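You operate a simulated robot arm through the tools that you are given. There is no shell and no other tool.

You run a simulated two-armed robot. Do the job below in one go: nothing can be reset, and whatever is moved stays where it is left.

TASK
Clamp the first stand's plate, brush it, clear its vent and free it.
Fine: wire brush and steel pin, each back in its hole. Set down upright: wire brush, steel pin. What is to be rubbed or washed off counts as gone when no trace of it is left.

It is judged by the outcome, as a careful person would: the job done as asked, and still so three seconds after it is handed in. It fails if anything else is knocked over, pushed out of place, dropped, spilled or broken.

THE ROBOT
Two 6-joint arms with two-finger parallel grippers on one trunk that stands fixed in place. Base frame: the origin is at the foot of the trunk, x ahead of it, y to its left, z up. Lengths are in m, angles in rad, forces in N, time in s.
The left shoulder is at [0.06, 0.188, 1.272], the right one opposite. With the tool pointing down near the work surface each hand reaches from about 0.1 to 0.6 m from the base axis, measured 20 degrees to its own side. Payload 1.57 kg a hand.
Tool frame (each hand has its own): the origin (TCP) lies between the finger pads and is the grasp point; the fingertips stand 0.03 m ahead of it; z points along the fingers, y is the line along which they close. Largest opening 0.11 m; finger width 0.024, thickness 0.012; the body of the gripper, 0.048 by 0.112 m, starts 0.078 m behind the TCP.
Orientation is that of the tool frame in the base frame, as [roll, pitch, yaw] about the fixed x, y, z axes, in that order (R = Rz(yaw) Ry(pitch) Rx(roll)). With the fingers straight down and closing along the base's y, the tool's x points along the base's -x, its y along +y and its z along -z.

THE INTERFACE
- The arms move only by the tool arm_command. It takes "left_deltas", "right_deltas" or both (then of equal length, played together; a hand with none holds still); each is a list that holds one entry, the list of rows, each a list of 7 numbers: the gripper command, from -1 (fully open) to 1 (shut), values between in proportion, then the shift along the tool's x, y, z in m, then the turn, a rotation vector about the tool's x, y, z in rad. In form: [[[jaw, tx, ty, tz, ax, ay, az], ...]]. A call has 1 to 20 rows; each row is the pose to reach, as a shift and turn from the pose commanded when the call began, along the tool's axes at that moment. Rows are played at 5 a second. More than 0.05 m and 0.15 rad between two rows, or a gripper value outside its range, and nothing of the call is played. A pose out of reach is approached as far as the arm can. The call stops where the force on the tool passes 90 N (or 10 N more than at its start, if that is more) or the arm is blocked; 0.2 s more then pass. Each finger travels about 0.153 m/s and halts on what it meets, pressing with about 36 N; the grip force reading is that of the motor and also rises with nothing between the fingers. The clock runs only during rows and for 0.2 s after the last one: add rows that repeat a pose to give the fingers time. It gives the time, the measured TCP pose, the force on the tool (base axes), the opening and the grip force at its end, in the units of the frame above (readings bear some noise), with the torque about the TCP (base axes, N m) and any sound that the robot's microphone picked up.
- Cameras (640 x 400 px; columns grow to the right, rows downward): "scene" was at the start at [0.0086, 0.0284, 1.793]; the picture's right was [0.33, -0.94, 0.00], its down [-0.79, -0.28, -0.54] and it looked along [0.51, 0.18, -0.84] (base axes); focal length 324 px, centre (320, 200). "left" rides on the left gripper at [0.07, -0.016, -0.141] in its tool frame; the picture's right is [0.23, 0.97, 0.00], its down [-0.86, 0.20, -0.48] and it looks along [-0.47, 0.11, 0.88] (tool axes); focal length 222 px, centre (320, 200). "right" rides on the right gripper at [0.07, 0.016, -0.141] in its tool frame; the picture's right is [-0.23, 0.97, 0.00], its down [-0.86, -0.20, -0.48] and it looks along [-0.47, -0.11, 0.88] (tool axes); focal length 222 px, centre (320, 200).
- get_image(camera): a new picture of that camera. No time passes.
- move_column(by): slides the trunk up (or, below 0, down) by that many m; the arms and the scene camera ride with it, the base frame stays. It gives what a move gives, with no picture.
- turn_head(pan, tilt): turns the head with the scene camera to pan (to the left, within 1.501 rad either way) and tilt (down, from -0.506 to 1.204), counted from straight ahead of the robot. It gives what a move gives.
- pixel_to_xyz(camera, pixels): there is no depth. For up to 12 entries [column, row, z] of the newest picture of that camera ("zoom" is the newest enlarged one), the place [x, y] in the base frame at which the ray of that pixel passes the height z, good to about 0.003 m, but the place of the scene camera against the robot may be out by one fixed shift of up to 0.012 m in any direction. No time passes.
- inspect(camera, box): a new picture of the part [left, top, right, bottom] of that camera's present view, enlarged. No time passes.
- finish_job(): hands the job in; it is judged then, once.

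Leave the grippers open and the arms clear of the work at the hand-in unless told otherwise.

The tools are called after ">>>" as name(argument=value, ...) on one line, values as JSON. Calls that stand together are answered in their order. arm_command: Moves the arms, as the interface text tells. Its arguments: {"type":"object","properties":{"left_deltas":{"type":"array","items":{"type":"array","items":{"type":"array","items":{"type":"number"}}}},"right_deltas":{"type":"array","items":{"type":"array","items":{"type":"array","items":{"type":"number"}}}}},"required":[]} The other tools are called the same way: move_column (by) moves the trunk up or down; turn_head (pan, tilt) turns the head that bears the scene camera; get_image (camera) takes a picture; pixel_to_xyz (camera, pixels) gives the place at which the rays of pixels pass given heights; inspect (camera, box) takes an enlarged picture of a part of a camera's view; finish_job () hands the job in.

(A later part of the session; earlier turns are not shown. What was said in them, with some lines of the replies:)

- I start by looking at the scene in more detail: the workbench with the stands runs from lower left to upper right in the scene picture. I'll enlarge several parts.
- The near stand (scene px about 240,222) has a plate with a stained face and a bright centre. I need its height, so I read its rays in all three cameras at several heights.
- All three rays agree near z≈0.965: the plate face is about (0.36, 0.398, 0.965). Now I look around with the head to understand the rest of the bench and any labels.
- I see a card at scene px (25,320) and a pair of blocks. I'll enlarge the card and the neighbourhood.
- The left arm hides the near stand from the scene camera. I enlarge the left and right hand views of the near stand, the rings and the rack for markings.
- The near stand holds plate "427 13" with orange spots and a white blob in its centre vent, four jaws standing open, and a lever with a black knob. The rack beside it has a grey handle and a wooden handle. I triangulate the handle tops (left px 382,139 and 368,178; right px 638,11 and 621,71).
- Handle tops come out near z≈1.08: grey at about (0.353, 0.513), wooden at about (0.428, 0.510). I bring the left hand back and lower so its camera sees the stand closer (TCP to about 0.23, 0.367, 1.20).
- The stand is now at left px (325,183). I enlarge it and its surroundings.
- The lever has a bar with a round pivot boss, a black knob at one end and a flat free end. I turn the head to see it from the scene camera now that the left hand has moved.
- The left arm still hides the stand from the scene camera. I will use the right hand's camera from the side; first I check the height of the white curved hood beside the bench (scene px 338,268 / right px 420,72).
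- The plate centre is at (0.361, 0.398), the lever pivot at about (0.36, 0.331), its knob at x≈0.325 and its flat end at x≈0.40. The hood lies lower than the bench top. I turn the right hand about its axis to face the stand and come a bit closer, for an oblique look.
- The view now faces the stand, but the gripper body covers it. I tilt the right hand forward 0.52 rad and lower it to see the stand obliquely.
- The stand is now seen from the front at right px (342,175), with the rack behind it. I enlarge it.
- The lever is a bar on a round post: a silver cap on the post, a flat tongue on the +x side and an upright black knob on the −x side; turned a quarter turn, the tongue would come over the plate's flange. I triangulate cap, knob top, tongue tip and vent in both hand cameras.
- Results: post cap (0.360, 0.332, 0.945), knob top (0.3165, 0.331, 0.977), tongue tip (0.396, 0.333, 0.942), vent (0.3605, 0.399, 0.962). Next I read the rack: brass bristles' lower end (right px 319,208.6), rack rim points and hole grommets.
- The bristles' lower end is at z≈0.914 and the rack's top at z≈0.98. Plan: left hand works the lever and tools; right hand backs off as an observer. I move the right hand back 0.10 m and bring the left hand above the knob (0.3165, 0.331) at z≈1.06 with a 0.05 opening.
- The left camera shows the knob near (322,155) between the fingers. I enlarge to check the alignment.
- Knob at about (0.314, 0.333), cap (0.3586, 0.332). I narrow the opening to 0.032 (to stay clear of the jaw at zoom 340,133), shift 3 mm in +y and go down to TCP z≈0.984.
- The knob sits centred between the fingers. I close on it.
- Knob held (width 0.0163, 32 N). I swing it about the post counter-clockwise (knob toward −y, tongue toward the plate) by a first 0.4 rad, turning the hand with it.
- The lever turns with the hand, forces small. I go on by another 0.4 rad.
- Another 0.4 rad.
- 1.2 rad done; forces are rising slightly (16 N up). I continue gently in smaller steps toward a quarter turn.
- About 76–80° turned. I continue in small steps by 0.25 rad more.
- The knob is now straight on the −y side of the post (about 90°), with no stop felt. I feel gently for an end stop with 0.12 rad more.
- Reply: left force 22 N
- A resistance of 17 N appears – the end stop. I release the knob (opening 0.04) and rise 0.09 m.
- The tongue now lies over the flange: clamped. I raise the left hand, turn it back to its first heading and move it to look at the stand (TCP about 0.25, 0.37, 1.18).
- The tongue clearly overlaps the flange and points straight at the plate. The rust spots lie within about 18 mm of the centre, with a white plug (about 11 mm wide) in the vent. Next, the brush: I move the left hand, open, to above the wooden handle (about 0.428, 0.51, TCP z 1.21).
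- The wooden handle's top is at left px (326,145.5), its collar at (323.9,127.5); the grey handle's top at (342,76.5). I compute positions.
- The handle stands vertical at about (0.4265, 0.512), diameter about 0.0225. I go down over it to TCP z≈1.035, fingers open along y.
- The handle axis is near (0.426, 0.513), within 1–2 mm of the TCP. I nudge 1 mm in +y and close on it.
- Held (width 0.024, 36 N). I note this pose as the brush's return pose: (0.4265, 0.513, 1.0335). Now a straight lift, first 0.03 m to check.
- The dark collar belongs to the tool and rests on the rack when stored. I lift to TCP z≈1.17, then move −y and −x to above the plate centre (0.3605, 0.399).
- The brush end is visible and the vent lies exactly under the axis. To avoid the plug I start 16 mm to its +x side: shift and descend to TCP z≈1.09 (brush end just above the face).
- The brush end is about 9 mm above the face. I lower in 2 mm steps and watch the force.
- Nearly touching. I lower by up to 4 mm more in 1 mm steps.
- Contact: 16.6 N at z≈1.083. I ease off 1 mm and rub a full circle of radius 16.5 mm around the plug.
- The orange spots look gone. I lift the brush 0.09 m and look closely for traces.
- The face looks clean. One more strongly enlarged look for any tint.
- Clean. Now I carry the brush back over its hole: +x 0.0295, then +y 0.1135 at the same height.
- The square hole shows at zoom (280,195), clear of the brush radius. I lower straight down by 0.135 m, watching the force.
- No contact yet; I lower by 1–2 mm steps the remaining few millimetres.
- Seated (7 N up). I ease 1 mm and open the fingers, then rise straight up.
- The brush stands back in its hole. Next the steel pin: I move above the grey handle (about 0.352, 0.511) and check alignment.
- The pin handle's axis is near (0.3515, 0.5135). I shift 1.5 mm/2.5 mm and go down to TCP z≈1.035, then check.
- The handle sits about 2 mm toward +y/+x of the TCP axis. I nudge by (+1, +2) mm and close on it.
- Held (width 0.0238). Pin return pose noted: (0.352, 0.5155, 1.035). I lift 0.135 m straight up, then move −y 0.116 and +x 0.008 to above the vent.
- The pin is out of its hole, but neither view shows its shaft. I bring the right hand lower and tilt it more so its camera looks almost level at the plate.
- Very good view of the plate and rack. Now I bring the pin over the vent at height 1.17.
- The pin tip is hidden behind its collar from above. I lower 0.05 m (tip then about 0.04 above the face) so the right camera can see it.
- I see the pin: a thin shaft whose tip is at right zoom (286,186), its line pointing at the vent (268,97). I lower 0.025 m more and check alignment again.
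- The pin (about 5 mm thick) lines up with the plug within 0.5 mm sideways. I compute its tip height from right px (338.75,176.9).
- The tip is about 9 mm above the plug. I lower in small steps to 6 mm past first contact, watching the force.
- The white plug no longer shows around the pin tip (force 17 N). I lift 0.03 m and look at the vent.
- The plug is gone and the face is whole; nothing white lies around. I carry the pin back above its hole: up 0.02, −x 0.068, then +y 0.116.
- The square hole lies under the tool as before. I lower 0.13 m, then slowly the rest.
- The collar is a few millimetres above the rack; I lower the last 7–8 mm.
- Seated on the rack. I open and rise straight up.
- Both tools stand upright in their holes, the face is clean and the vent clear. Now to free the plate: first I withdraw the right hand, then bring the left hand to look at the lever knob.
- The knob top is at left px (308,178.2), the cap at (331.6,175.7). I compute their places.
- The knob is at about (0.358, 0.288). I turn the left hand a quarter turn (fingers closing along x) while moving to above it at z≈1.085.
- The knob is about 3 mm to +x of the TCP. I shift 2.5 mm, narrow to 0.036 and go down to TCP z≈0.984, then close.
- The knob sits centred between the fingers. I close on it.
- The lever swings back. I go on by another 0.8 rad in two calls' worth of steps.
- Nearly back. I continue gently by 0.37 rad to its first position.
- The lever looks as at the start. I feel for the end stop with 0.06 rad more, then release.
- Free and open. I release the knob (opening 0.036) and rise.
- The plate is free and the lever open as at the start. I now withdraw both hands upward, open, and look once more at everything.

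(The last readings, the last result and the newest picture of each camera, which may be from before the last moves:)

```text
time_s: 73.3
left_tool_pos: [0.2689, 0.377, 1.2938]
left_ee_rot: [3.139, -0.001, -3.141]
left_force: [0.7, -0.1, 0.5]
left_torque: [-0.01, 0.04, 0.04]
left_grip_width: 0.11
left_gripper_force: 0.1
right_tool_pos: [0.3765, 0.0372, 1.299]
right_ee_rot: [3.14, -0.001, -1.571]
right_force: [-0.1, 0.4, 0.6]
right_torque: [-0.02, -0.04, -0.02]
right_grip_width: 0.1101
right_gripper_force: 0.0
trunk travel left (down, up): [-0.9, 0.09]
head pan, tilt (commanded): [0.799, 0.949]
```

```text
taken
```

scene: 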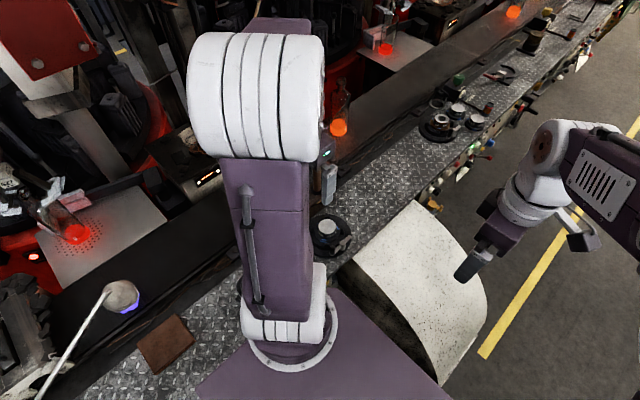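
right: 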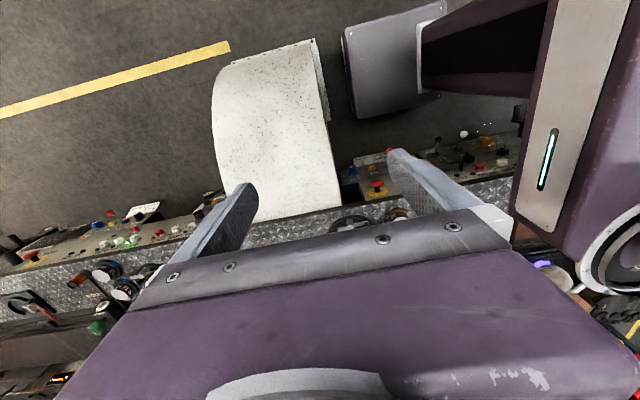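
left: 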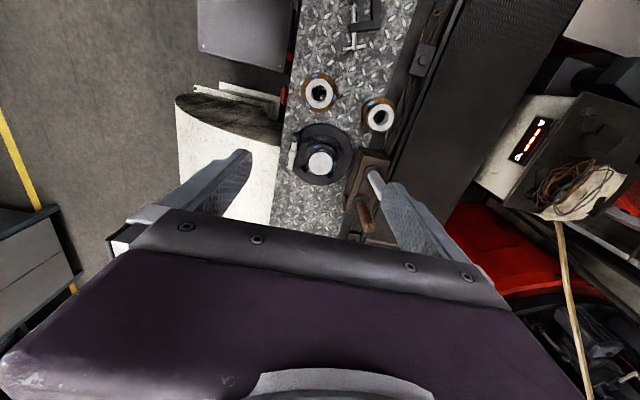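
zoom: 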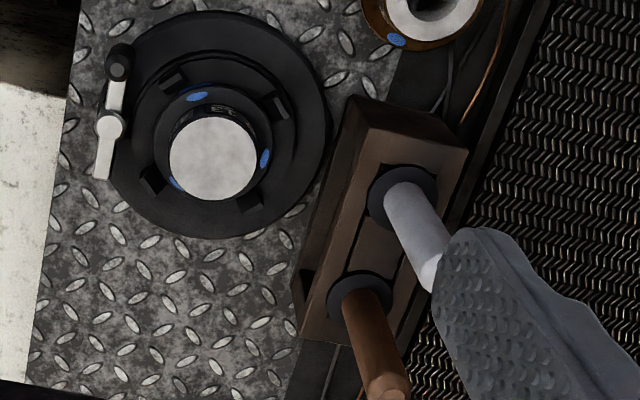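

Everything at the near stand is in order. As a last check on "first stand", I enlarge the far stand to make sure it carries no stained plate.

>>> inspect(camera="scene", box=[400, 80, 500, 150])

>>> inspect(camera="left", box=[290, 130, 350, 190])

>>> inspect(camera="scene", box=[290, 190, 370, 270])

```text
5.71 times, centred on (450, 115) of scene
```

zoom: 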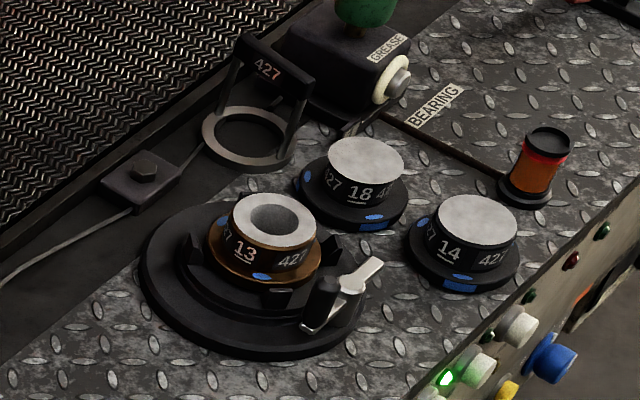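

```text
6.67 times, centred on (320, 160) of left
```

zoom: 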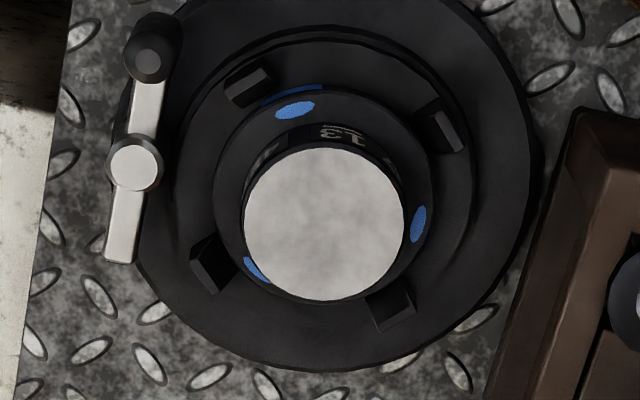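

```text
5.00 times, centred on (330, 230) of scene
```

zoom: 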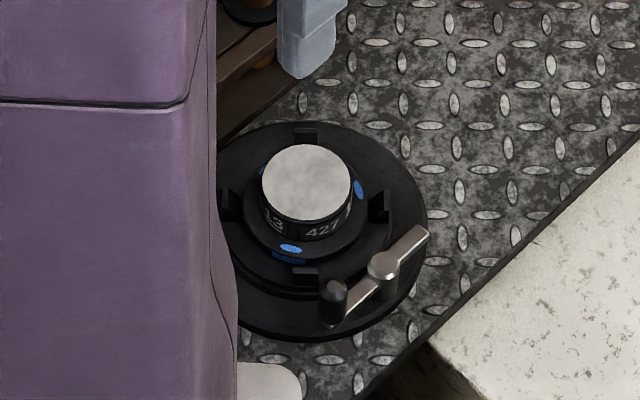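

The far stand holds a clean ring, so the near stand was the one meant. Its plate is clean, the vent is clear, the lever is open, and brush and pin stand upright in their holes. Both hands are open and clear, so I hand the job in.

>>> finish_job()

```text
The job is handed in.
```

The job is done and handed in. I took the near stand as the first stand: it held plate 13, the only plate with rust, and the far stand holds a clean ring.

- **Clamped:** I swung the lever until it met its stop, with the tongue lying over the plate's flange.
- **Brushed:** one full circle with the wire brush took off the orange spots, and enlarged views showed no trace left.
- **Vent cleared:** the white plug disappeared when the steel pin pressed on it, and I saw nothing white lying around afterwards.
- **Freed:** the lever is swung back to its open position, as it was at the start.
- **Tools:** the wire brush and the steel pin both stand upright in their own holes in the rack.

Both grippers are open and raised clear of the work. I saw nothing else knocked over or pushed out of place.
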